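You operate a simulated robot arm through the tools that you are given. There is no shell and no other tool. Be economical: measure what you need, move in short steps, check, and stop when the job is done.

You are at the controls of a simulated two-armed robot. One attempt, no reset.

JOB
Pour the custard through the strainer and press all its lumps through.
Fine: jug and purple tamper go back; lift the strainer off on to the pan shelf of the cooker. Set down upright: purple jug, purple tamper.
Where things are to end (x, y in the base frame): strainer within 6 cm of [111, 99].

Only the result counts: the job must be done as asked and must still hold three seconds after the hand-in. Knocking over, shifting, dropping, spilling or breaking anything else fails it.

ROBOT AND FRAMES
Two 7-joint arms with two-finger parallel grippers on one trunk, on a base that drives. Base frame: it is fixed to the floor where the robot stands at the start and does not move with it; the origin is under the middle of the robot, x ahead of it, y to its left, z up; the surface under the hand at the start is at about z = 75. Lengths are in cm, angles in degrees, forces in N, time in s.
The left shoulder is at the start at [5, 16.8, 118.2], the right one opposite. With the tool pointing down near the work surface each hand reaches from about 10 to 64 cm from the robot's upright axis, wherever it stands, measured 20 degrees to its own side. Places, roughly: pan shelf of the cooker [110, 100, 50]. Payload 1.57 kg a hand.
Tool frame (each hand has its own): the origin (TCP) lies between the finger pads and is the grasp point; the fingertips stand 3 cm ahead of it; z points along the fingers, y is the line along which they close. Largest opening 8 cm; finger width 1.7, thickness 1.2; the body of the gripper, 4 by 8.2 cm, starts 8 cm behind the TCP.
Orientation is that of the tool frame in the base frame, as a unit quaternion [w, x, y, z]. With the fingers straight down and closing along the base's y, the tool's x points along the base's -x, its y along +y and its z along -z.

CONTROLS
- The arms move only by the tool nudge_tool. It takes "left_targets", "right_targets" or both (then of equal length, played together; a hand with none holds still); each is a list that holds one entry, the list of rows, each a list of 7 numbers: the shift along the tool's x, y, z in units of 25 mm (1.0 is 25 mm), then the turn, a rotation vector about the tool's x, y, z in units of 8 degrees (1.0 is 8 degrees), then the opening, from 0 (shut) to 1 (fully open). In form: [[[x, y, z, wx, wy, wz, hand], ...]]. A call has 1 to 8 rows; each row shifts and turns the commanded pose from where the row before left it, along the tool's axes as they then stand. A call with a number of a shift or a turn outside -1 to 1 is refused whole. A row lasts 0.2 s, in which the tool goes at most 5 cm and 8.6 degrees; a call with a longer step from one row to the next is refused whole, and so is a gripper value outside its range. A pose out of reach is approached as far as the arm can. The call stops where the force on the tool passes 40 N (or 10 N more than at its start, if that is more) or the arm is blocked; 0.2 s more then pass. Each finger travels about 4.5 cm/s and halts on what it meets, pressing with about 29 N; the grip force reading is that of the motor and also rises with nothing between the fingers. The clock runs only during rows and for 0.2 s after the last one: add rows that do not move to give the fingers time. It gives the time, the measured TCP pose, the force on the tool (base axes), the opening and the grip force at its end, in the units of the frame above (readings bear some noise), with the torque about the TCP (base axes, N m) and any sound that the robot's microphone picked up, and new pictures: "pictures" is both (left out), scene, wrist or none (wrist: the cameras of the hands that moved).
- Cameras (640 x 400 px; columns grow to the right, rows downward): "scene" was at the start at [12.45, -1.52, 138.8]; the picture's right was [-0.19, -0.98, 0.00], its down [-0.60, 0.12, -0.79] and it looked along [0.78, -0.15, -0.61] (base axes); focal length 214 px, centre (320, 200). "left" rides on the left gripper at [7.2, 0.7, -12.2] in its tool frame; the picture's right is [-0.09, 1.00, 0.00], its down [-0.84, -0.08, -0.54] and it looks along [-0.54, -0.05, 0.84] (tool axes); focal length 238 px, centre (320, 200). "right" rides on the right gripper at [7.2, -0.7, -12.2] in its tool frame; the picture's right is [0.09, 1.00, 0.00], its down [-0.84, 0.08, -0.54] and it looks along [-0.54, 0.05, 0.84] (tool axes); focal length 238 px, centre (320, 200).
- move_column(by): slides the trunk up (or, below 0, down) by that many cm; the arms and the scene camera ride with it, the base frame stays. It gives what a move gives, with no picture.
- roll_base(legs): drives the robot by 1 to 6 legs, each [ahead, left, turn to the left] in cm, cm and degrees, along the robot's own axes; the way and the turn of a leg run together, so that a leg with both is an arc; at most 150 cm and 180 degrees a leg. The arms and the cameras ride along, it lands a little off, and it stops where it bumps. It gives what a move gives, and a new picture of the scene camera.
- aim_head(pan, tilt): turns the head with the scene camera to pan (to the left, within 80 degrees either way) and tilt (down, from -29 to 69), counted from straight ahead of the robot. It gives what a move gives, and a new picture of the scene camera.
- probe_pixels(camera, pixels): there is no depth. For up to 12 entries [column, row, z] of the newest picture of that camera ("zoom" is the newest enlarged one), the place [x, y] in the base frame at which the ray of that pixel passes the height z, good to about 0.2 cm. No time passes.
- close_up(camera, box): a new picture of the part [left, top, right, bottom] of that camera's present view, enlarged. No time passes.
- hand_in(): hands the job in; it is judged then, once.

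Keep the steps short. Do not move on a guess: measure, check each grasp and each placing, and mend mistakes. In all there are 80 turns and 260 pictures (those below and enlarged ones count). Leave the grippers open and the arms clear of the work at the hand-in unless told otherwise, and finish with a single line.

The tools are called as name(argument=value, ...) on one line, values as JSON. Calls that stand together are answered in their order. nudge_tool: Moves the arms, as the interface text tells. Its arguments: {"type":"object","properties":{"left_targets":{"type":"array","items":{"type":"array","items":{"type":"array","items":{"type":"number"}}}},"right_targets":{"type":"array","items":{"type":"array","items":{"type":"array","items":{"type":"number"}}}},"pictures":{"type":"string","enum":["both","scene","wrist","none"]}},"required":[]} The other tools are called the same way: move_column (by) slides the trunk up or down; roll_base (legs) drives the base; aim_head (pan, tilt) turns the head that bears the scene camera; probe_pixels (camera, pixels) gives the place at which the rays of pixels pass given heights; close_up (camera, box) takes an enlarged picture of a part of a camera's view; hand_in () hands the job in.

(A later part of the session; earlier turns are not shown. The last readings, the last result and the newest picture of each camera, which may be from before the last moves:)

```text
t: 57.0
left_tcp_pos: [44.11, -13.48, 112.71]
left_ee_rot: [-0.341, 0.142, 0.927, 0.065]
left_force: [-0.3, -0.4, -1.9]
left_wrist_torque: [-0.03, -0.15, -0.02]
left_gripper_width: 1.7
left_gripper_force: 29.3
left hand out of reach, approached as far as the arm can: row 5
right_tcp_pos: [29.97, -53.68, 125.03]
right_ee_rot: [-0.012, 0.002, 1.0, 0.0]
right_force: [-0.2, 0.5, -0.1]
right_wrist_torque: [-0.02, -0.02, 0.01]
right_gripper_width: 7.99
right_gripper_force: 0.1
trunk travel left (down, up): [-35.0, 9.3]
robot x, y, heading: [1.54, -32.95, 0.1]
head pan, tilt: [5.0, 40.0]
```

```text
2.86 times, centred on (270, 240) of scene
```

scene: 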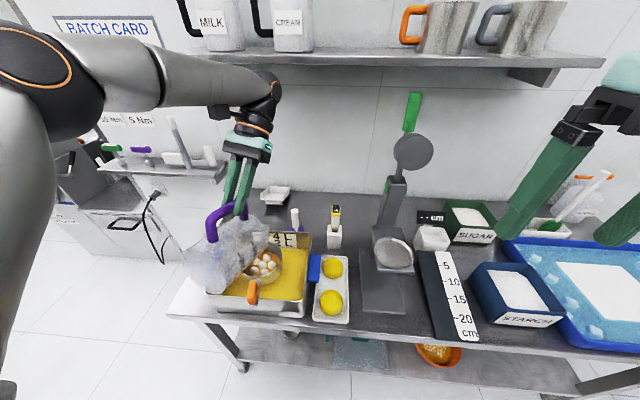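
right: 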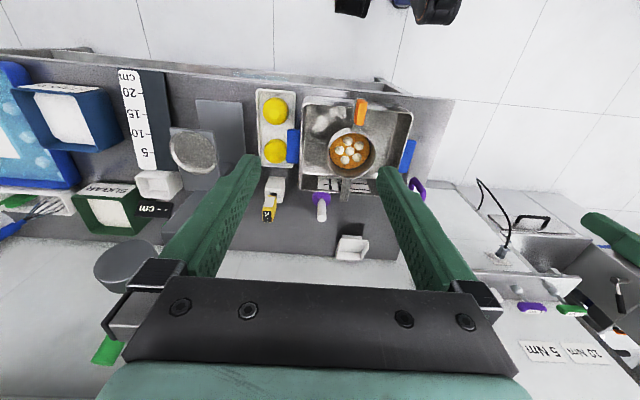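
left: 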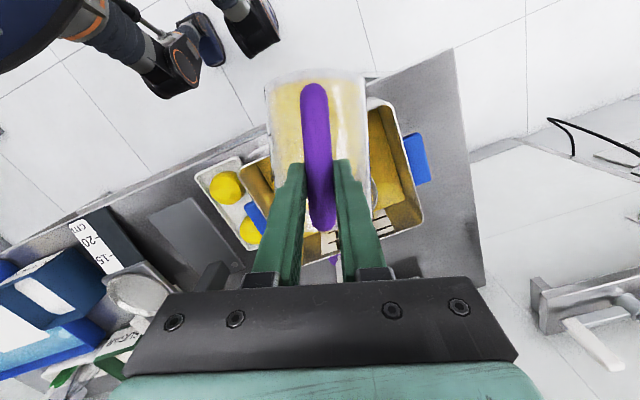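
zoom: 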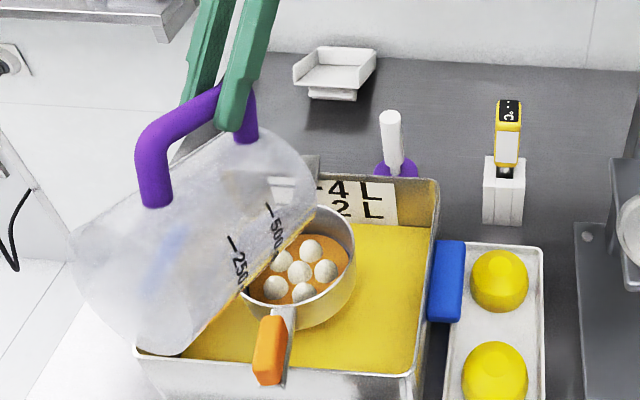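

The jug is empty apart from a film. Wait 0.6 s for drips, then reverse the tilt about the lip while rising.

nudge_tool(left_targets=[[[0, 0, 0, 0, 0, 0, 0], [0, 0, 0, 0, 0, 0, 0], [0, 0, 0, 0, 0, 0, 0], [0.35, 0, 0.69, 0, -1, 0, 0], [0.45, 0, 0.2, 0, -1, 0, 0], [0.4, 0, 0.1, 0, -1, 0, 0], [0.35, 0, 0.1, 0, -1, 0, 0], [0.3, 0, 0.1, 0, -1, 0, 0]]], pictures="scene")

close_up(camera="scene", box=[190, 170, 350, 310])

```text
t: 58.8
left_tcp_pos: [38.66, -11.87, 112.01]
left_ee_rot: [-0.003, 0.155, 0.988, 0.012]
left_force: [-0.2, 0.2, -2.3]
left_wrist_torque: [0.02, -0.02, -0.02]
left_gripper_width: 1.72
left_gripper_force: 28.6
right_tcp_pos: [29.79, -53.65, 125.1]
right_ee_rot: [-0.013, 0.001, 1.0, 0.0]
right_force: [-0.3, 0.0, 0.2]
right_wrist_torque: [0.01, 0.0, 0.04]
right_gripper_width: 7.99
right_gripper_force: 0.1
trunk travel left (down, up): [-35.0, 9.3]
robot x, y, heading: [1.77, -32.99, -0.1]
head pan, tilt: [5.0, 40.0]
```

scene: 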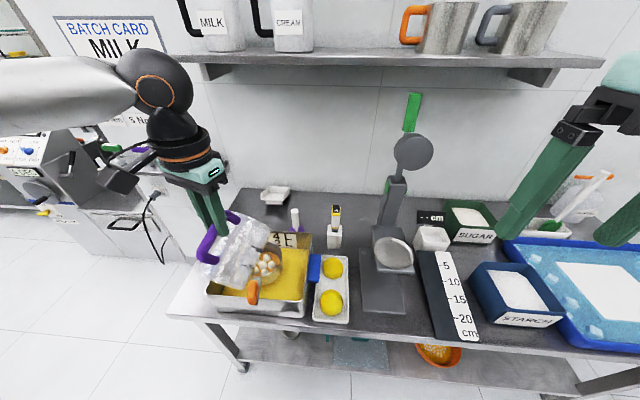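

```text
2.86 times, centred on (270, 240) of scene
```

zoom: 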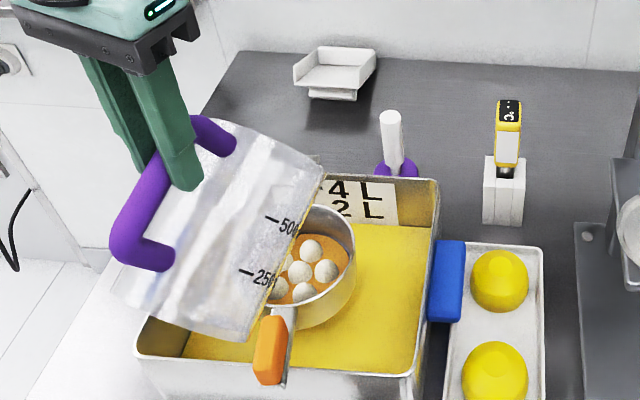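

Rotate back further about the TCP to near upright, then drive back to the jug-handling stance.

nudge_tool(left_targets=[[[0, 0, 0, 0, -1, 0, 0], [0, 0, 0, 0, -1, 0, 0], [0, 0, 0, 0, -1, 0, 0], [0, 0, 0, 0, -1, 0, 0], [0, 0, 0, 0, -0.4, 0, 0]]], pictures="none")

roll_base(legs=[[-5.8, 0, 0], [0, 8.1, 0], [0, 0, 20.7]])

```text
t: 60.0
left_tcp_pos: [38.71, -11.9, 112.1]
left_ee_rot: [0.294, 0.152, 0.943, -0.035]
left_force: [-0.6, -0.4, -0.8]
left_wrist_torque: [0.0, 0.08, -0.02]
left_gripper_width: 1.71
left_gripper_force: 29.0
right_tcp_pos: [29.88, -53.68, 125.11]
right_ee_rot: [-0.013, 0.001, 1.0, 0.001]
right_force: [-0.3, 0.2, 0.0]
right_wrist_torque: [-0.01, 0.02, -0.01]
right_gripper_width: 8.02
right_gripper_force: 0.1
trunk travel left (down, up): [-35.0, 9.3]
robot x, y, heading: [1.64, -33.14, -0.1]
head pan, tilt: [5.0, 40.0]
```

```text
t: 63.1
left_tcp_pos: [23.11, 7.79, 112.02]
left_ee_rot: [0.295, -0.016, 0.955, 0.016]
left_force: [0.6, -0.6, -2.6]
left_wrist_torque: [-0.02, 0.06, 0.04]
left_gripper_width: 1.7
left_gripper_force: 29.1
right_tcp_pos: [29.45, -34.4, 125.16]
right_ee_rot: [-0.014, -0.175, 0.984, -0.002]
right_force: [-0.6, -0.5, 0.6]
right_wrist_torque: [-0.03, -0.02, -0.01]
right_gripper_width: 8.01
right_gripper_force: 0.0
trunk travel left (down, up): [-35.0, 9.3]
robot x, y, heading: [-4.01, -25.03, 20.4]
head pan, tilt: [5.0, 40.0]
```

scene: 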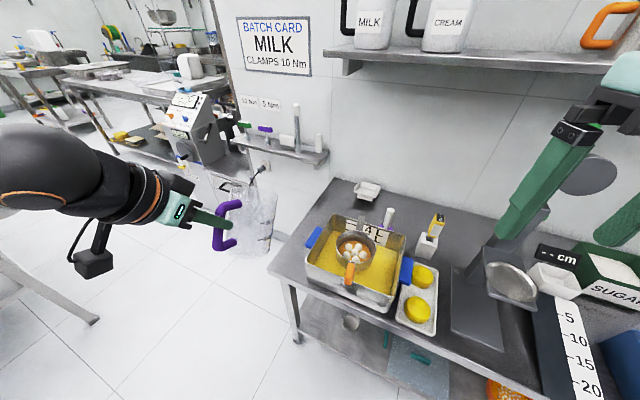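

Holding well at heading ≈4°. Extending forward and levelling the jug to the grasp pitch.

nudge_tool(left_targets=[[[-0.6, 0, 0.89, 0, -0.772, 0, 0], [-0.5, 0, 0.95, 0, -0.772, 0, 0], [-0.395, 0, 1.0, 0, -0.772, 0, 0], [-0.284, 0, 1.0, 0, -0.772, 0, 0], [-0.172, 0, 1.0, 0, 0, 0, 0], [-0.172, 0, 1.0, 0, 0, 0, 0], [-0.172, 0, 1.0, 0, 0, 0, 0], [-0.172, 0, 1.0, 0, 0, 0, 0]]], pictures="scene")

```text
t: 64.9
left_tcp_pos: [42.67, 8.74, 104.41]
left_ee_rot: [0.492, -0.014, 0.87, 0.021]
left_force: [-0.3, -0.6, -1.2]
left_wrist_torque: [0.0, 0.13, -0.02]
left_gripper_width: 1.72
left_gripper_force: 28.7
right_tcp_pos: [29.52, -34.42, 125.06]
right_ee_rot: [-0.014, -0.175, 0.984, -0.002]
right_force: [-0.4, 0.7, 0.1]
right_wrist_torque: [-0.02, -0.02, 0.02]
right_gripper_width: 8.02
right_gripper_force: 0.0
trunk travel left (down, up): [-35.0, 9.3]
robot x, y, heading: [-4.3, -24.72, 20.3]
head pan, tilt: [5.0, 40.0]
```

scene: 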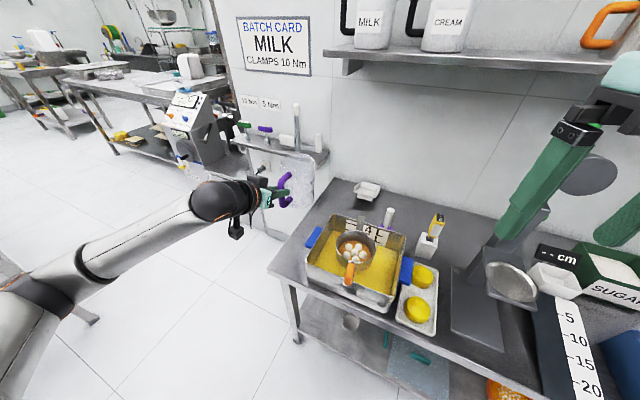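

nudge_tool(left_targets=[[[-0.23, -0.125, 0.904, 0, 0, 0, 0], [-0.23, -0.125, 0.904, 0, 0, 0, 0], [-0.23, -0.125, 0.904, 0, 0, 0, 0], [-0.23, -0.125, 0.904, 0, 0, 0, 0], [-0.23, -0.125, 0.904, 0, 0, 0, 0], [-0.23, -0.125, 0.904, 0, 0, 0, 0]]], pictures="none")

```text
t: 66.3
left_tcp_pos: [56.22, 7.7, 100.36]
left_ee_rot: [0.493, -0.014, 0.87, 0.022]
left_force: [-0.3, 0.6, -2.3]
left_wrist_torque: [-0.01, 0.12, -0.04]
left_gripper_width: 1.71
left_gripper_force: 28.4
right_tcp_pos: [29.37, -34.39, 125.06]
right_ee_rot: [-0.014, -0.175, 0.984, -0.001]
right_force: [-0.2, 0.5, 0.6]
right_wrist_torque: [0.02, 0.02, -0.01]
right_gripper_width: 7.99
right_gripper_force: 0.0
trunk travel left (down, up): [-35.0, 9.3]
robot x, y, heading: [-4.33, -24.71, 20.0]
head pan, tilt: [5.0, 40.0]
```

Exactly above the return spot. Lowering 15 cm, then the last cm slowly.

nudge_tool(left_targets=[[[0.859, 0.02, 0.511, 0, 0, 0, 0], [0.859, 0.02, 0.511, 0, 0, 0, 0], [0.859, 0.02, 0.511, 0, 0, 0, 0], [0.859, 0.02, 0.511, 0, 0, 0, 0], [0.859, 0.02, 0.511, 0, 0, 0, 0], [0.859, 0.02, 0.511, 0, 0, 0, 0], [0.12, 0, 0.07, 0, 0, 0, 0], [0.12, 0, 0.07, 0, 0, 0, 0]]], pictures="scene")

close_up(camera="scene", box=[290, 165, 370, 245])

```text
t: 68.1
left_tcp_pos: [55.9, 8.28, 85.19]
left_ee_rot: [0.497, -0.012, 0.867, 0.02]
left_force: [-3.4, -0.1, 9.4]
left_wrist_torque: [-0.1, -1.06, 0.04]
left_gripper_width: 1.72
left_gripper_force: 29.2
right_tcp_pos: [29.27, -34.54, 125.31]
right_ee_rot: [-0.013, -0.175, 0.984, -0.001]
right_force: [0.7, 0.5, -0.1]
right_wrist_torque: [0.0, 0.02, -0.03]
right_gripper_width: 7.99
right_gripper_force: 0.1
trunk travel left (down, up): [-35.0, 9.3]
robot x, y, heading: [-4.03, -24.97, 19.9]
head pan, tilt: [5.0, 40.0]
```

scene: 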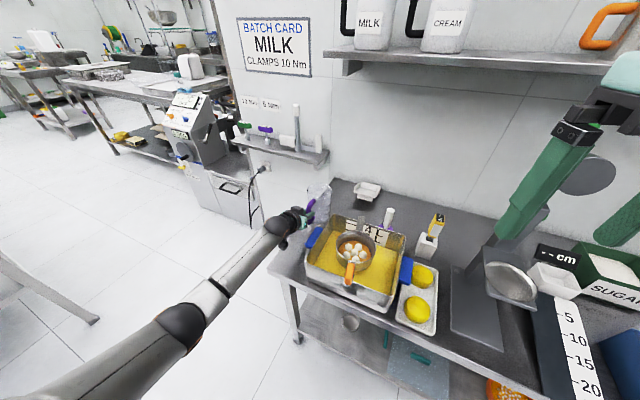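

```text
5.00 times, centred on (330, 205) of scene
```

zoom: 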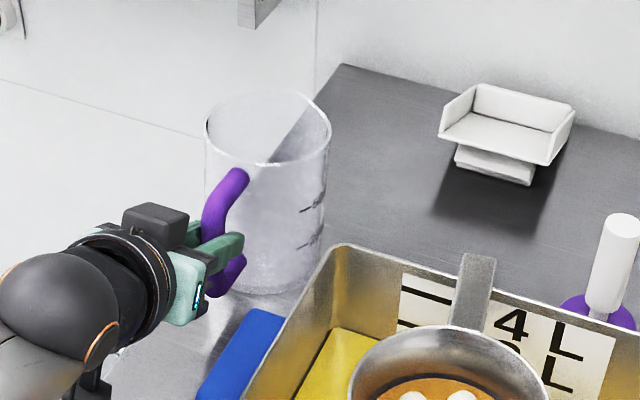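

The jug is on the table (9 N). y drifted +0.6, so I'll ease up 0.4 cm, shift back to y≈7.7, and set down gently.

nudge_tool(left_targets=[[[-0.2, 0, -0.12, 0, 0, 0, 0], [-0.05, -0.15, 0.08, 0, 0, 0, 0], [-0.05, -0.12, 0.08, 0, 0, 0, 0], [0.1, 0, 0.06, 0, 0, 0, 0], [0, 0, 0, 0, 0, 0, 0]]], pictures="wrist")

```text
t: 69.3
left_tcp_pos: [56.54, 7.46, 85.07]
left_ee_rot: [0.493, -0.013, 0.87, 0.021]
left_force: [-0.5, 0.0, 4.0]
left_wrist_torque: [-0.06, -0.49, -0.01]
left_gripper_width: 1.7
left_gripper_force: 29.2
right_tcp_pos: [29.36, -34.47, 125.18]
right_ee_rot: [-0.013, -0.176, 0.984, -0.001]
right_force: [0.0, 0.9, 0.0]
right_wrist_torque: [0.0, -0.01, 0.01]
right_gripper_width: 8.03
right_gripper_force: 0.1
trunk travel left (down, up): [-35.0, 9.3]
robot x, y, heading: [-3.78, -24.65, 20.5]
head pan, tilt: [5.0, 40.0]
```

left: 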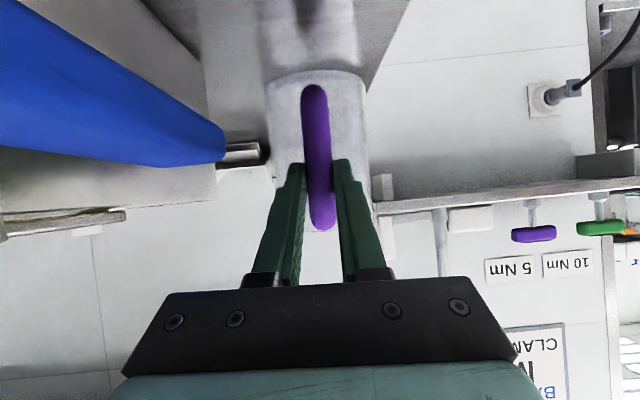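

Set down at about (56.5, 7.5). Opening and retreating along the fingers.

nudge_tool(left_targets=[[[0, 0, 0, 0, 0, 0, 0.25], [0, 0, 0, 0, 0, 0, 0.45], [0, 0, 0, 0, 0, 0, 0.45], [0.25, 0, -0.6, 0, 0, 0, 0.45], [0.3, 0, -0.85, 0, 0, 0, 0.45], [0.1, 0, -0.9, 0, 0, 0, 0.45], [-0.5, 0.1, -0.8, 0, 0, 0, 0.45], [-0.8, 0.1, -0.5, 0, 0, 0, 0.45]]], pictures="both")

close_up(camera="scene", box=[270, 160, 450, 310])

```text
t: 71.1
left_tcp_pos: [49.39, 7.59, 91.1]
left_ee_rot: [0.493, -0.014, 0.87, 0.021]
left_force: [-0.8, -0.9, 0.3]
left_wrist_torque: [-0.03, -0.01, 0.01]
left_gripper_width: 3.6
left_gripper_force: 0.1
right_tcp_pos: [29.44, -34.39, 125.12]
right_ee_rot: [-0.014, -0.175, 0.984, -0.002]
right_force: [0.4, 0.1, 0.7]
right_wrist_torque: [-0.03, -0.01, 0.0]
right_gripper_width: 8.01
right_gripper_force: 0.1
trunk travel left (down, up): [-35.0, 9.3]
robot x, y, heading: [-3.92, -24.95, 20.4]
head pan, tilt: [5.0, 40.0]
```

scene: 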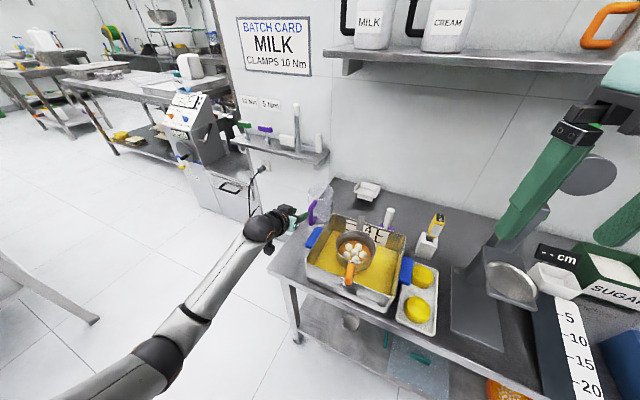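
left: 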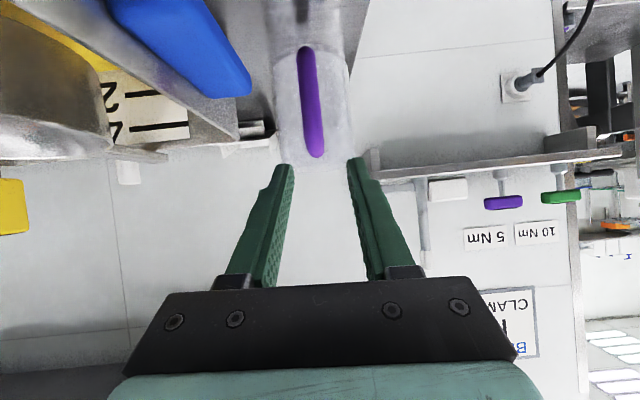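

```text
2.67 times, centred on (360, 235) of scene
```

zoom: 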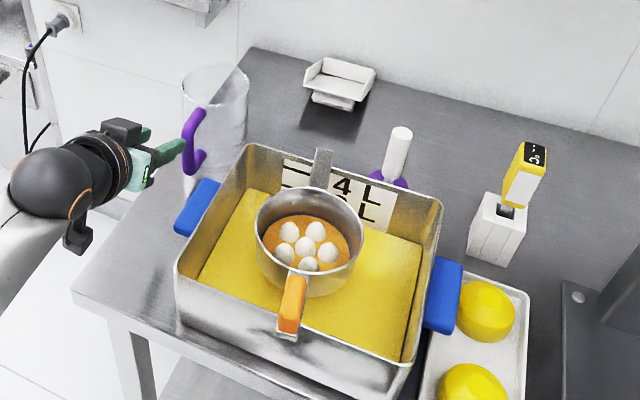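

Jug stands upright with the custard in the pan. Next is the tamper with the right hand. Raising and tucking the left hand first, then driving to roughly (4, 0) facing straight.

nudge_tool(left_targets=[[[-0.65, 0.1, -0.85, 0, 0.5, 0, 0.6], [-0.65, 0.1, -0.85, 0, 0.5, 0, 0.6], [-0.65, 0.1, -0.85, 0, 0.5, 0, 0.6], [-0.6, 0.1, -0.9, 0, 0.5, 0, 0.6], [-0.5, 0, -0.95, 0, 0.5, 0, 0.6], [-0.4, 0, -0.95, 0, 0.5, 0, 0.6], [-0.3, 0, -0.95, 0, 0.5, 0, 0.6], [-0.2, 0, -0.95, 0, 0.5, 0, 0.6]]], right_targets=[[[0, 0, 0, 0, -0.5, 0, 1], [0, 0, 0, 0, -0.5, 0, 1], [0, 0, 0, 0, -0.5, 0, 1], [0, 0, 0, 0, -0.5, 0, 1], [0, 0, 0, 0, -0.5, 0, 1], [0, 0, 0, 0, -0.5, 0, 1], [0, 0, 0, 0, -0.5, 0, 1], [0, 0, 0, 0, -0.25, 0, 1]]], pictures="none")

roll_base(legs=[[0, 0, -20.4], [0, 24.5, 0], [7.5, 0, 0]])

```text
t: 72.9
left_tcp_pos: [43.28, 8.02, 111.0]
left_ee_rot: [0.233, -0.019, 0.972, 0.017]
left_force: [-0.3, -0.5, -0.8]
left_wrist_torque: [-0.03, 0.0, 0.0]
left_gripper_width: 4.8
left_gripper_force: 0.1
right_tcp_pos: [29.5, -34.43, 125.08]
right_ee_rot: [0.242, -0.17, 0.954, 0.044]
right_force: [0.8, -0.3, -0.1]
right_wrist_torque: [-0.01, 0.0, -0.04]
right_gripper_width: 8.0
right_gripper_force: 0.0
trunk travel left (down, up): [-35.0, 9.3]
robot x, y, heading: [-4.18, -24.87, 20.2]
head pan, tilt: [5.0, 40.0]
```

```text
t: 77.4
left_tcp_pos: [59.11, 14.16, 111.06]
left_ee_rot: [0.232, 0.151, 0.96, -0.025]
left_force: [0.1, -0.3, -0.3]
left_wrist_torque: [-0.02, 0.02, -0.03]
left_gripper_width: 4.79
left_gripper_force: 0.0
right_tcp_pos: [31.65, -20.99, 125.2]
right_ee_rot: [0.244, 0.0, 0.97, 0.0]
right_force: [-0.5, -0.5, -0.3]
right_wrist_torque: [0.01, 0.02, 0.01]
right_gripper_width: 8.0
right_gripper_force: 0.0
trunk travel left (down, up): [-35.0, 9.3]
robot x, y, heading: [3.29, -0.35, 0.1]
head pan, tilt: [5.0, 40.0]
```

scene: 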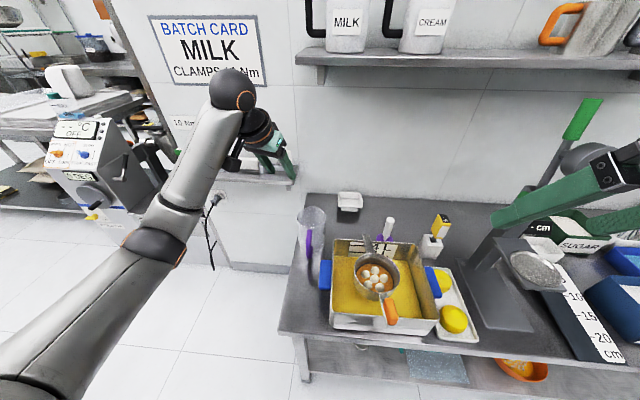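

Right hand pitch is 62°. Moving it along its axis toward the tamper at ≈(69, −18.8).

nudge_tool(right_targets=[[[-0.5, 0.08, 0.98, 0, 0, 0, 1], [-0.5, 0.08, 0.98, 0, 0, 0, 1], [-0.5, 0.08, 0.98, 0, 0, 0, 1], [-0.5, 0.08, 0.98, 0, 0, 0, 1], [-0.5, 0.08, 0.98, 0, 0, 0, 1], [-0.5, 0.08, 0.98, 0, 0, 0, 0.7], [-0.5, 0.08, 0.98, 0, 0, 0, 0.7], [-0.5, 0.08, 0.98, 0, 0, 0, 0.7]]], pictures="wrist")

close_up(camera="scene", box=[330, 200, 460, 320])

```text
t: 79.2
left_tcp_pos: [59.07, 14.19, 111.04]
left_ee_rot: [0.231, 0.152, 0.961, -0.025]
left_force: [0.1, 0.1, 0.3]
left_wrist_torque: [0.0, 0.0, 0.01]
left_gripper_width: 4.8
left_gripper_force: 0.0
right_tcp_pos: [49.66, -19.29, 112.7]
right_ee_rot: [0.246, -0.001, 0.969, 0.001]
right_force: [0.3, 0.2, 0.2]
right_wrist_torque: [0.01, 0.01, 0.02]
right_gripper_width: 5.6
right_gripper_force: 0.0
trunk travel left (down, up): [-35.0, 9.3]
robot x, y, heading: [3.9, -0.25, 0.1]
head pan, tilt: [5.0, 40.0]
```

right: 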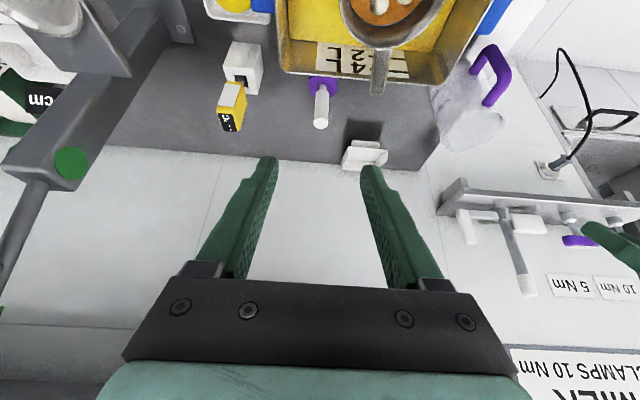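

```text
3.33 times, centred on (395, 260) of scene
```

zoom: 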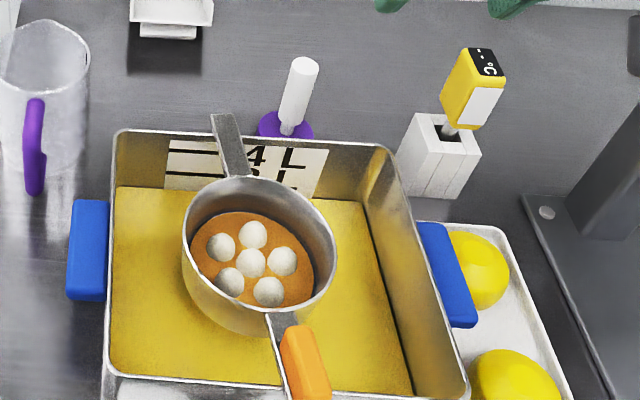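

close_up(camera="right", box=[270, 50, 370, 140])

probe_pixels(camera="right", pixels=[[320, 124, 86], [320, 124, 88], [320, 124, 90], [322, 86, 75.5], [308, 86, 75.5], [338, 86, 75.5]])

probe_pixels(camera="scene", pixels=[[387.8, 219.5, 86], [387.8, 219.5, 88], [387.8, 219.5, 90], [384.5, 238, 75.5], [376, 277, 86], [373, 274, 80]])

```text
4.44 times, centred on (320, 95) of right
```

zoom: 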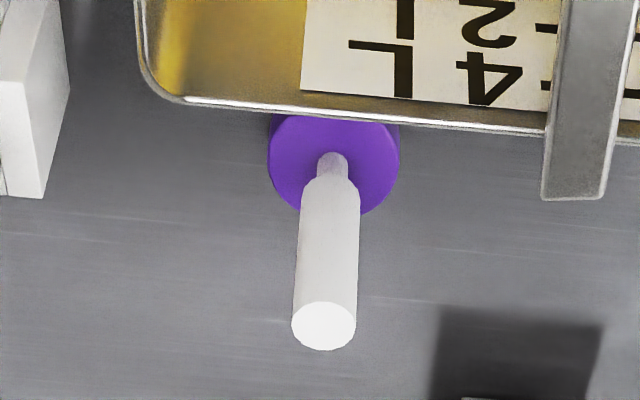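

```text
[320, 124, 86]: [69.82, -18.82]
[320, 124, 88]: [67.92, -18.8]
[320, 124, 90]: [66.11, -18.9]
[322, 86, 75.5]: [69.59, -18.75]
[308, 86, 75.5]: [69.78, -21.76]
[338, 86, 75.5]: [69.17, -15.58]
```

```text
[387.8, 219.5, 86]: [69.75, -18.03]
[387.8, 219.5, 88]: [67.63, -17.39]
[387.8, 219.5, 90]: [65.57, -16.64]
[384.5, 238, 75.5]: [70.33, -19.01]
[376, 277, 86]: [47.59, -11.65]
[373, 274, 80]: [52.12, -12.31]
```

Tamper: top at (69.4, −18.8, z≈86.5), disc radius ≈3. Approaching along the finger axis to grip the white handle.

nudge_tool(right_targets=[[[-0.17, 0.025, 1.0, 0, 0, 0, 0.6], [-0.17, 0.025, 1.0, 0, 0, 0, 0.6], [-0.17, 0.025, 1.0, 0, 0, 0, 0.6], [-0.17, 0.025, 1.0, 0, 0, 0, 0.6], [-0.17, 0.025, 1.0, 0, 0, 0, 0.6], [-0.17, 0.025, 1.0, 0, 0, 0, 0.6], [-0.17, 0.025, 1.0, 0, 0, 0, 0.6], [-0.17, 0.025, 1.0, 0, 0, 0, 0.6]]], pictures="none")

nudge_tool(right_targets=[[[0, 0, 1.0, 0, 0, 0, 0.6], [0, 0, 1.0, 0, 0, 0, 0.6], [0, 0, 1.0, 0, 0, 0, 0.6], [0, 0, 0.8, 0, 0, 0, 0.6]]], pictures="both")

```text
t: 81.0
left_tcp_pos: [59.04, 14.0, 111.04]
left_ee_rot: [0.234, 0.152, 0.96, -0.025]
left_force: [-0.4, -0.1, -0.3]
left_wrist_torque: [-0.01, 0.0, -0.01]
left_gripper_width: 4.81
left_gripper_force: 0.0
right_tcp_pos: [60.96, -20.01, 97.36]
right_ee_rot: [0.246, -0.001, 0.969, 0.001]
right_force: [-0.8, 0.1, -0.2]
right_wrist_torque: [0.02, -0.01, -0.03]
right_gripper_width: 4.75
right_gripper_force: 0.0
right hand out of reach, approached as far as the arm can: row 8
trunk travel left (down, up): [-35.0, 9.3]
robot x, y, heading: [3.58, -0.31, 0.0]
head pan, tilt: [5.0, 40.0]
```

```text
t: 82.0
left_tcp_pos: [59.14, 13.96, 111.23]
left_ee_rot: [0.233, 0.151, 0.96, -0.025]
left_force: [0.4, 0.1, -0.2]
left_wrist_torque: [-0.01, -0.05, 0.01]
left_gripper_width: 4.8
left_gripper_force: 0.0
right_tcp_pos: [60.91, -23.79, 92.52]
right_ee_rot: [0.246, 0.0, 0.969, 0.001]
right_force: [0.0, -0.1, 1.3]
right_wrist_torque: [0.04, 0.01, -0.02]
right_gripper_width: 4.78
right_gripper_force: 0.0
right hand out of reach, approached as far as the arm can: row 1, 2, 3, 4
trunk travel left (down, up): [-35.0, 9.3]
robot x, y, heading: [3.6, -0.57, 0.1]
head pan, tilt: [5.0, 40.0]
```

scene: 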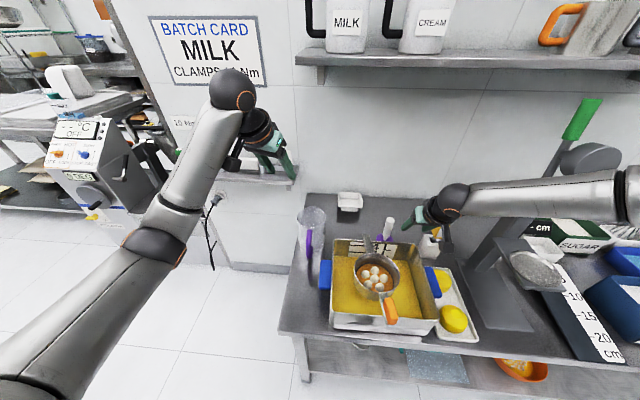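
right: 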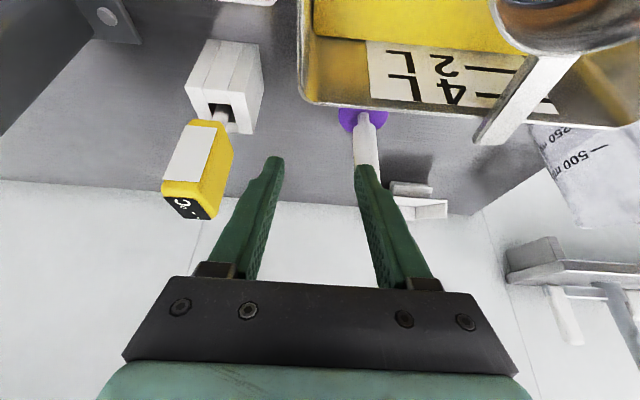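

Out of reach at this shoulder height. I'll pull both hands back, lower the trunk 14 cm and roll 3.5 cm ahead.

nudge_tool(left_targets=[[[0.89, 0, -0.91, 0, 0, 0, 0.6], [0.89, 0, -0.91, 0, 0, 0, 0.6], [0.89, 0, -0.91, 0, 0, 0, 0.6], [0.89, 0, -0.91, 0, 0, 0, 0.6], [0, 0, 0, 0, 0, 0, 0.6], [0, 0, 0, 0, 0, 0, 0.6]]], right_targets=[[[0, 0.3, -1, 0, 0, 0, 0.6], [0, 0.3, -1, 0, 0, 0, 0.6], [0, 0.3, -1, 0, 0, 0, 0.6], [0, 0.3, -1, 0, 0, 0, 0.6], [0, 0.3, -1, 0, 0, 0, 0.6], [0, 0.3, -1, 0, 0, 0, 0.6]]], pictures="none")

move_column(by=-13)

roll_base(legs=[[3.5, 0, 0]])

```text
t: 83.4
left_tcp_pos: [47.62, 17.74, 115.22]
left_ee_rot: [0.233, 0.151, 0.96, -0.024]
left_force: [0.2, 0.9, 0.2]
left_wrist_torque: [0.01, 0.0, 0.04]
left_gripper_width: 4.8
left_gripper_force: 0.1
right_tcp_pos: [53.73, -19.4, 105.77]
right_ee_rot: [0.246, 0.0, 0.969, 0.0]
right_force: [0.0, -0.2, -0.3]
right_wrist_torque: [-0.03, 0.0, 0.01]
right_gripper_width: 4.8
right_gripper_force: 0.1
trunk travel left (down, up): [-35.0, 9.3]
robot x, y, heading: [3.18, -0.61, 0.1]
head pan, tilt: [5.0, 40.0]
```

```text
t: 85.0
left_tcp_pos: [47.48, 17.72, 102.28]
left_ee_rot: [0.234, 0.153, 0.96, -0.025]
left_force: [0.1, -0.5, -1.0]
left_wrist_torque: [-0.02, 0.03, 0.0]
left_gripper_width: 4.81
left_gripper_force: 0.1
right_tcp_pos: [53.82, -19.46, 92.82]
right_ee_rot: [0.246, 0.0, 0.969, 0.0]
right_force: [0.1, 0.8, 0.1]
right_wrist_torque: [0.0, -0.01, 0.05]
right_gripper_width: 4.81
right_gripper_force: 0.0
trunk travel left (down, up): [-22.0, 22.3]
robot x, y, heading: [3.03, -0.76, 0.3]
head pan, tilt: [5.0, 40.0]
```

```text
t: 85.8
left_tcp_pos: [50.97, 17.67, 102.26]
left_ee_rot: [0.232, 0.153, 0.96, -0.026]
left_force: [0.1, 0.1, 0.1]
left_wrist_torque: [0.0, 0.02, 0.0]
left_gripper_width: 4.83
left_gripper_force: 0.1
right_tcp_pos: [57.3, -19.45, 92.64]
right_ee_rot: [0.246, -0.001, 0.969, 0.001]
right_force: [-0.2, -0.1, -0.3]
right_wrist_torque: [0.03, -0.02, -0.03]
right_gripper_width: 4.8
right_gripper_force: 0.1
trunk travel left (down, up): [-22.0, 22.3]
robot x, y, heading: [6.76, -0.26, 0.2]
head pan, tilt: [5.0, 40.0]
```

scene: 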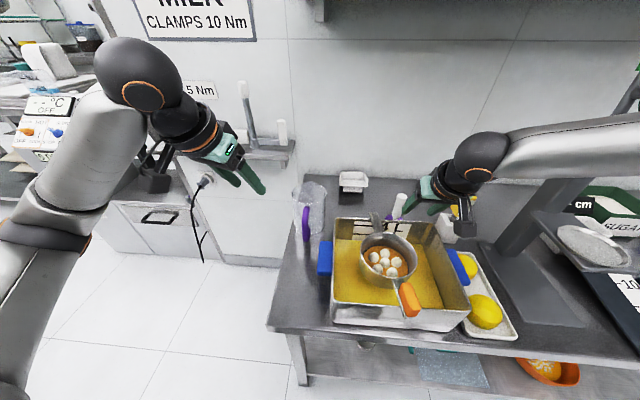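

Reach should be fine now. Moving to the pre-grasp, then down the axis onto the tamper handle.

nudge_tool(right_targets=[[[-0.85, 0.09, 0.5, 0, 0, 0, 0.6], [-0.85, 0.09, 0.5, 0, 0, 0, 0.6], [-0.85, 0.09, 0.5, 0, 0, 0, 0.6], [0, 0, 0.9, 0, 0, 0, 0.6], [0, 0, 0.6, 0, 0, 0, 0.6], [0, 0, 0, 0, 0, 0, 0.6]]], pictures="both")

close_up(camera="right", box=[230, 80, 410, 240])

```text
t: 87.2
left_tcp_pos: [51.03, 17.59, 102.3]
left_ee_rot: [0.233, 0.153, 0.96, -0.025]
left_force: [-0.1, -0.2, -0.8]
left_wrist_torque: [0.0, 0.01, -0.02]
left_gripper_width: 4.79
left_gripper_force: 0.0
right_tcp_pos: [65.93, -19.28, 89.18]
right_ee_rot: [0.247, -0.001, 0.969, 0.002]
right_force: [-0.8, -0.2, 0.7]
right_wrist_torque: [0.01, 0.02, 0.01]
right_gripper_width: 4.8
right_gripper_force: 0.0
right hand out of reach, approached as far as the arm can: row 5
trunk travel left (down, up): [-22.0, 22.3]
robot x, y, heading: [6.83, -0.09, 0.1]
head pan, tilt: [5.0, 40.0]
```

scene: 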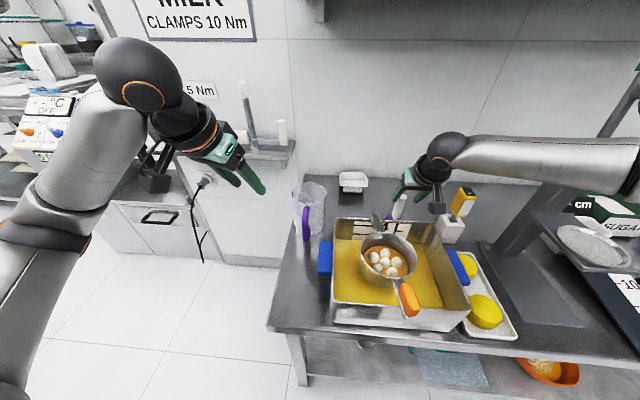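
right: 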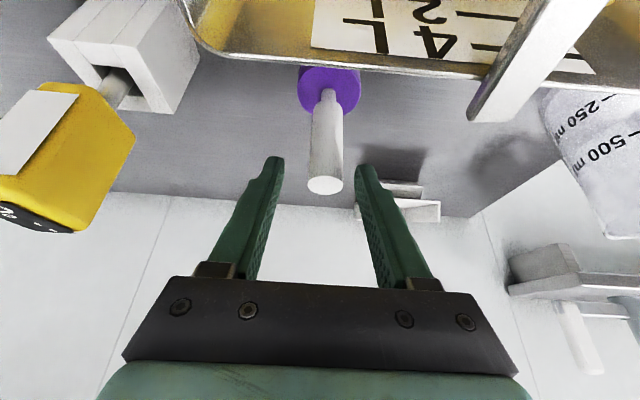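

```text
2.50 times, centred on (320, 160) of right
```

zoom: 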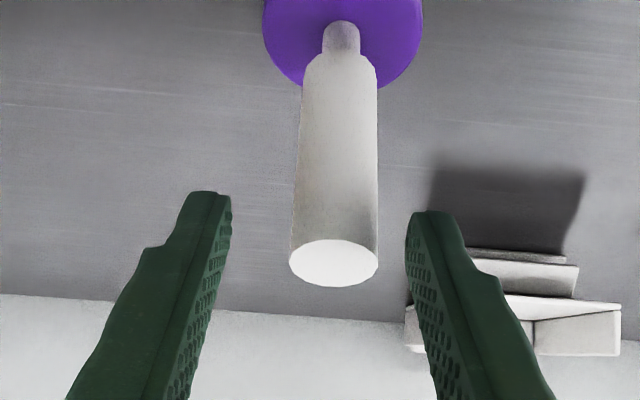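

Well aligned but at the reach limit. Lowering the trunk 5 cm more brings the hand to grip height; then move 3.4 cm forward.

move_column(by=-5)

nudge_tool(right_targets=[[[-0.4, 0.06, 0.22, 0, 0, 0, 0.6], [-0.4, 0.05, 0.22, 0, 0, 0, 0.6], [-0.4, 0.05, 0.22, 0, 0, 0, 0.6], [0, 0, 0, 0, 0, 0, 0.6]]], pictures="both")

close_up(camera="right", box=[230, 80, 410, 240])

```text
t: 88.1
left_tcp_pos: [50.92, 17.69, 97.31]
left_ee_rot: [0.233, 0.152, 0.96, -0.025]
left_force: [0.9, 0.4, 0.8]
left_wrist_torque: [0.02, 0.01, 0.01]
left_gripper_width: 4.81
left_gripper_force: 0.1
right_tcp_pos: [65.78, -19.21, 84.28]
right_ee_rot: [0.247, 0.0, 0.969, 0.001]
right_force: [0.4, 0.0, 0.0]
right_wrist_torque: [0.03, 0.01, 0.01]
right_gripper_width: 4.79
right_gripper_force: 0.1
trunk travel left (down, up): [-17.0, 27.3]
robot x, y, heading: [6.74, -0.14, -0.1]
head pan, tilt: [5.0, 40.0]
```

```text
t: 89.1
left_tcp_pos: [50.95, 17.57, 97.31]
left_ee_rot: [0.233, 0.152, 0.96, -0.025]
left_force: [-0.4, -0.2, 1.0]
left_wrist_torque: [-0.03, 0.0, -0.02]
left_gripper_width: 4.81
left_gripper_force: 0.0
right_tcp_pos: [67.17, -20.52, 84.86]
right_ee_rot: [0.246, -0.001, 0.969, 0.002]
right_force: [-0.7, 1.2, -0.4]
right_wrist_torque: [0.0, 0.01, -0.02]
right_gripper_width: 4.84
right_gripper_force: 0.0
right hand out of reach, approached as far as the arm can: row 1, 2, 3
trunk travel left (down, up): [-17.0, 27.3]
robot x, y, heading: [6.31, -0.37, 0.1]
head pan, tilt: [5.0, 40.0]
```

scene: 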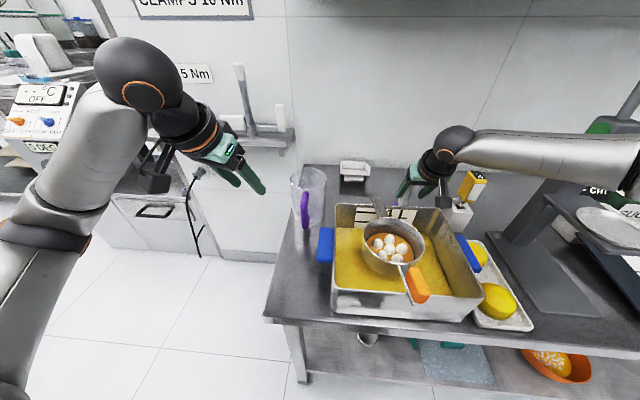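
right: 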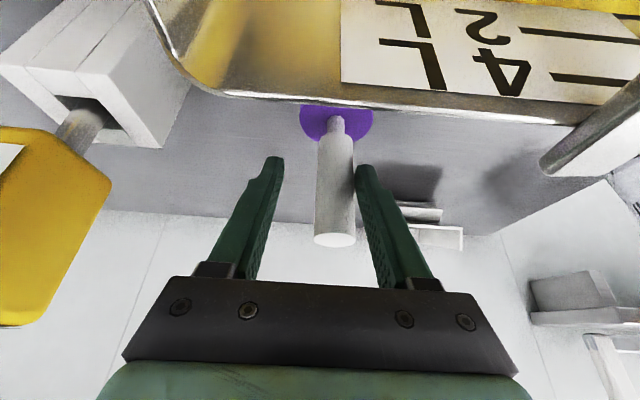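

```text
2.50 times, centred on (320, 160) of right
```

zoom: 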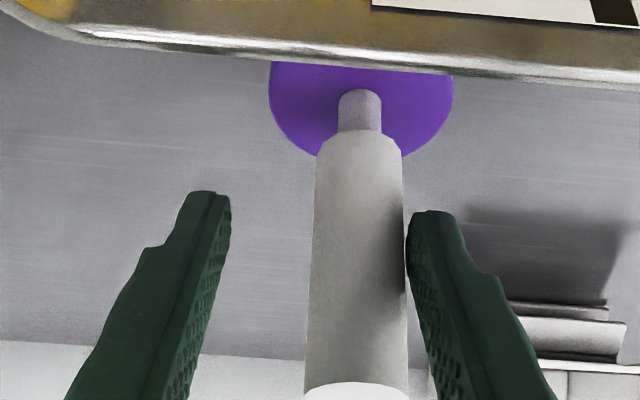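

The shaft is between the fingers but needs ~2 cm more depth and +1.4 cm in y. A small base move does both without arm-limit drift.

roll_base(legs=[[0, 1.4, 0], [2.2, 0, 0]])

close_up(camera="right", box=[230, 80, 410, 240])

```text
t: 90.3
left_tcp_pos: [53.22, 19.02, 97.24]
left_ee_rot: [0.233, 0.152, 0.96, -0.024]
left_force: [-0.7, -0.4, 0.0]
left_wrist_torque: [0.02, -0.02, 0.0]
left_gripper_width: 4.81
left_gripper_force: 0.1
right_tcp_pos: [69.47, -19.03, 84.8]
right_ee_rot: [0.246, 0.0, 0.969, 0.002]
right_force: [-0.5, -0.7, -0.3]
right_wrist_torque: [0.0, 0.02, -0.02]
right_gripper_width: 4.77
right_gripper_force: 0.1
trunk travel left (down, up): [-17.0, 27.3]
robot x, y, heading: [8.62, 1.11, 0.1]
head pan, tilt: [5.0, 40.0]
```

scene: 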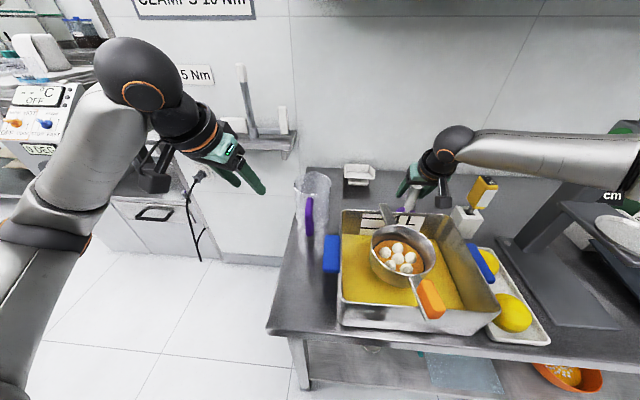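

```text
2.50 times, centred on (320, 160) of right
```

zoom: 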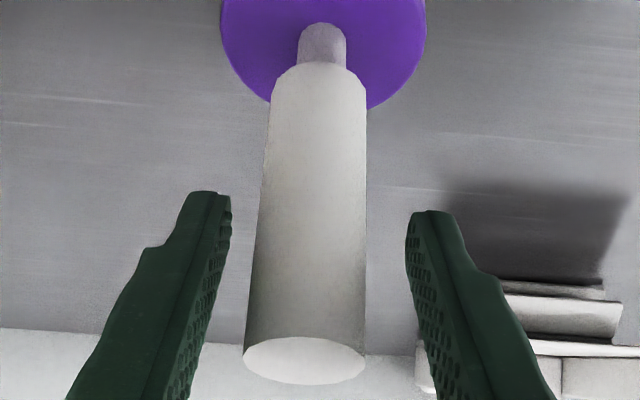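

Centred around the handle. Close, then a 3 cm test lift.

nudge_tool(right_targets=[[[0, 0, 0, 0, 0, 0, 0.2], [0, 0, 0, 0, 0, 0, 0], [0, 0, 0, 0, 0, 0, 0], [0, 0, 0, 0, 0, 0, 0], [-0.1, 0, -0.18, 0, 0, 0, 0], [-0.19, 0, -0.35, 0, 0, 0, 0], [-0.19, 0, -0.35, 0, 0, 0, 0], [-0.1, 0, -0.18, 0, 0, 0, 0]]], pictures="both")

close_up(camera="scene", box=[330, 150, 510, 310])

```text
t: 92.2
left_tcp_pos: [53.05, 18.99, 97.26]
left_ee_rot: [0.234, 0.153, 0.96, -0.025]
left_force: [-0.3, 0.3, 0.1]
left_wrist_torque: [-0.01, -0.01, 0.03]
left_gripper_width: 4.79
left_gripper_force: 0.1
right_tcp_pos: [69.45, -19.12, 87.86]
right_ee_rot: [0.247, -0.001, 0.969, 0.001]
right_force: [-0.6, 1.1, -2.3]
right_wrist_torque: [-0.02, -0.01, 0.01]
right_gripper_width: 2.53
right_gripper_force: 29.3
trunk travel left (down, up): [-17.0, 27.3]
robot x, y, heading: [8.92, 0.87, 0.2]
head pan, tilt: [5.0, 40.0]
```

scene: 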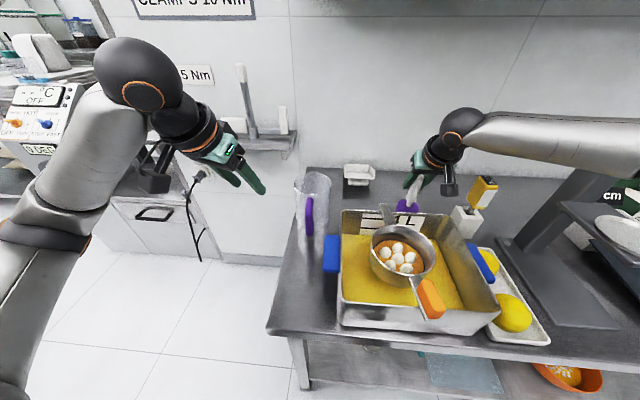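
right: 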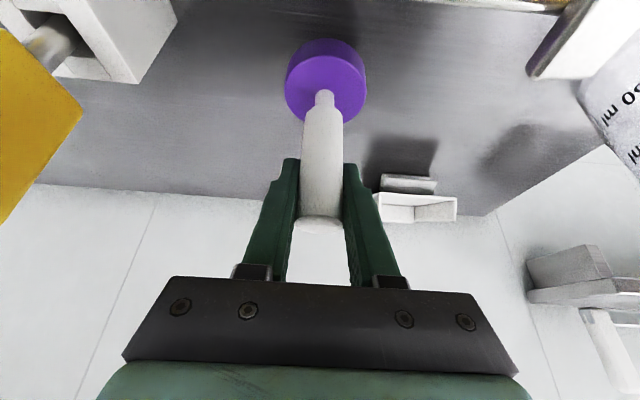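

```text
2.50 times, centred on (420, 230) of scene
```

zoom: 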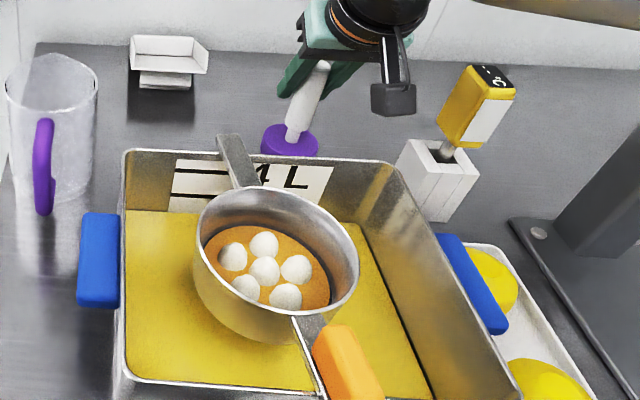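

Tamper held. Locating the strainer and its six lumps precisely.

probe_pixels(camera="scene", pixels=[[402.8, 249.2, 86], [398, 258, 82], [398, 258, 80], [398, 258, 78], [385.2, 252.8, 80], [397.6, 247.6, 80], [410.4, 257.2, 80], [405.6, 268.8, 80], [390.4, 266, 80], [369.2, 251, 86], [436, 249, 86], [404.4, 258, 80]])

```text
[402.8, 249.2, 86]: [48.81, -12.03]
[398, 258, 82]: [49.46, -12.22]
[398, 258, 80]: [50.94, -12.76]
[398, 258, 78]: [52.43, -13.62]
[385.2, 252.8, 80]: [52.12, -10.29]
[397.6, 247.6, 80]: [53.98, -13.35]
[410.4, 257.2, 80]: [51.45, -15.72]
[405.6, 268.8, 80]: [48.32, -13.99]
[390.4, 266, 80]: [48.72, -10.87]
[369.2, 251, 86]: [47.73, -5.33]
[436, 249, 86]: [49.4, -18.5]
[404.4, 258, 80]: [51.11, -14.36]
```

Strainer centre (48.8, −12.0); lumps sit on a ring of radius ≈3 plus one in the centre, tops at z≈82.5. Lifting the tamper to clear the rims, then bringing it over the strainer.

nudge_tool(right_targets=[[[-0.424, 0, -0.781, 0, 0, 0, 0], [-0.424, 0, -0.781, 0, 0, 0, 0], [-0.424, 0, -0.781, 0, 0, 0, 0], [-0.424, 0, -0.781, 0, 0, 0, 0], [-0.424, 0, -0.781, 0, 0, 0, 0], [-0.424, 0, -0.781, 0, 0, 0, 0]]], pictures="none")

nudge_tool(right_targets=[[[0.905, 0.355, -0.49, 0, 0, 0, 0], [0.905, 0.355, -0.49, 0, 0, 0, 0], [0.905, 0.355, -0.49, 0, 0, 0, 0], [0.905, 0.355, -0.49, 0, 0, 0, 0], [0.905, 0.355, -0.49, 0, 0, 0, 0], [0.905, 0.355, -0.49, 0, 0, 0, 0], [0.905, 0.355, -0.49, 0, 0, 0, 0], [0.905, 0.355, -0.49, 0, 0, 0, 0]]], pictures="both")

close_up(camera="scene", box=[330, 150, 510, 310])

```text
t: 93.5
left_tcp_pos: [53.16, 18.98, 97.13]
left_ee_rot: [0.233, 0.153, 0.96, -0.025]
left_force: [0.3, -0.7, -0.2]
left_wrist_torque: [-0.03, 0.0, 0.02]
left_gripper_width: 4.81
left_gripper_force: 0.0
right_tcp_pos: [68.79, -19.69, 100.94]
right_ee_rot: [0.248, 0.0, 0.969, 0.002]
right_force: [-0.3, 0.1, -2.1]
right_wrist_torque: [-0.03, 0.03, 0.0]
right_gripper_width: 2.56
right_gripper_force: 29.2
right hand out of reach, approached as far as the arm can: row 5, 6
trunk travel left (down, up): [-17.0, 27.3]
robot x, y, heading: [9.12, 1.02, -0.1]
head pan, tilt: [5.0, 40.0]
```

```text
t: 95.3
left_tcp_pos: [53.18, 18.95, 97.24]
left_ee_rot: [0.234, 0.153, 0.96, -0.026]
left_force: [0.3, -0.4, 0.9]
left_wrist_torque: [-0.01, 0.0, 0.02]
left_gripper_width: 4.8
left_gripper_force: 0.0
right_tcp_pos: [48.23, -12.62, 100.71]
right_ee_rot: [0.247, 0.001, 0.969, 0.002]
right_force: [0.3, 0.3, -0.9]
right_wrist_torque: [0.02, -0.02, 0.0]
right_gripper_width: 2.54
right_gripper_force: 29.2
trunk travel left (down, up): [-17.0, 27.3]
robot x, y, heading: [9.12, 1.04, 0.2]
head pan, tilt: [5.0, 40.0]
```

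scene: 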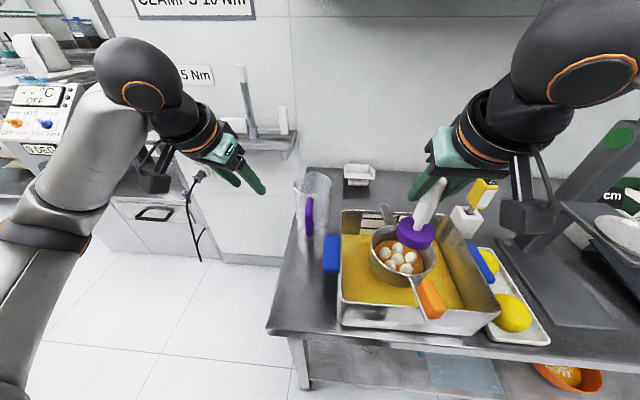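
right: 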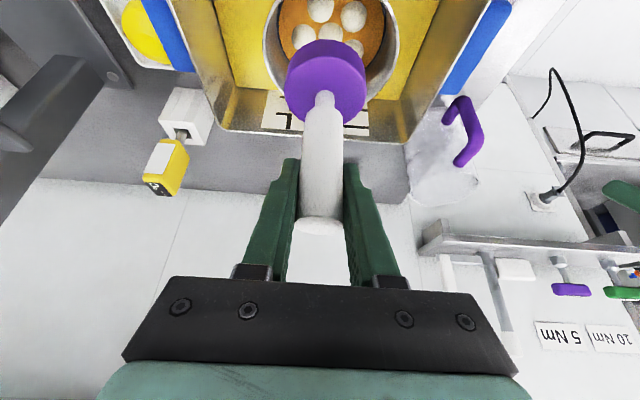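

```text
2.50 times, centred on (420, 230) of scene
```

zoom: 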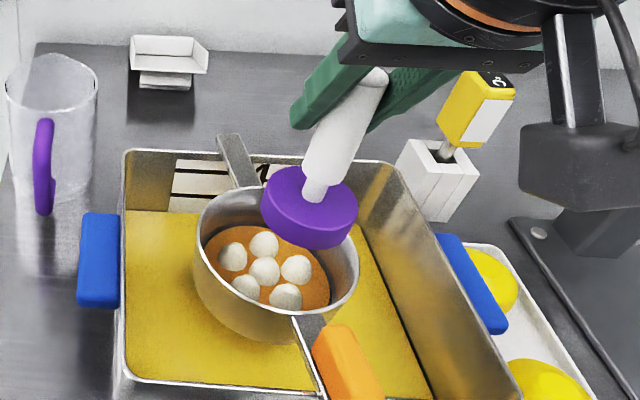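

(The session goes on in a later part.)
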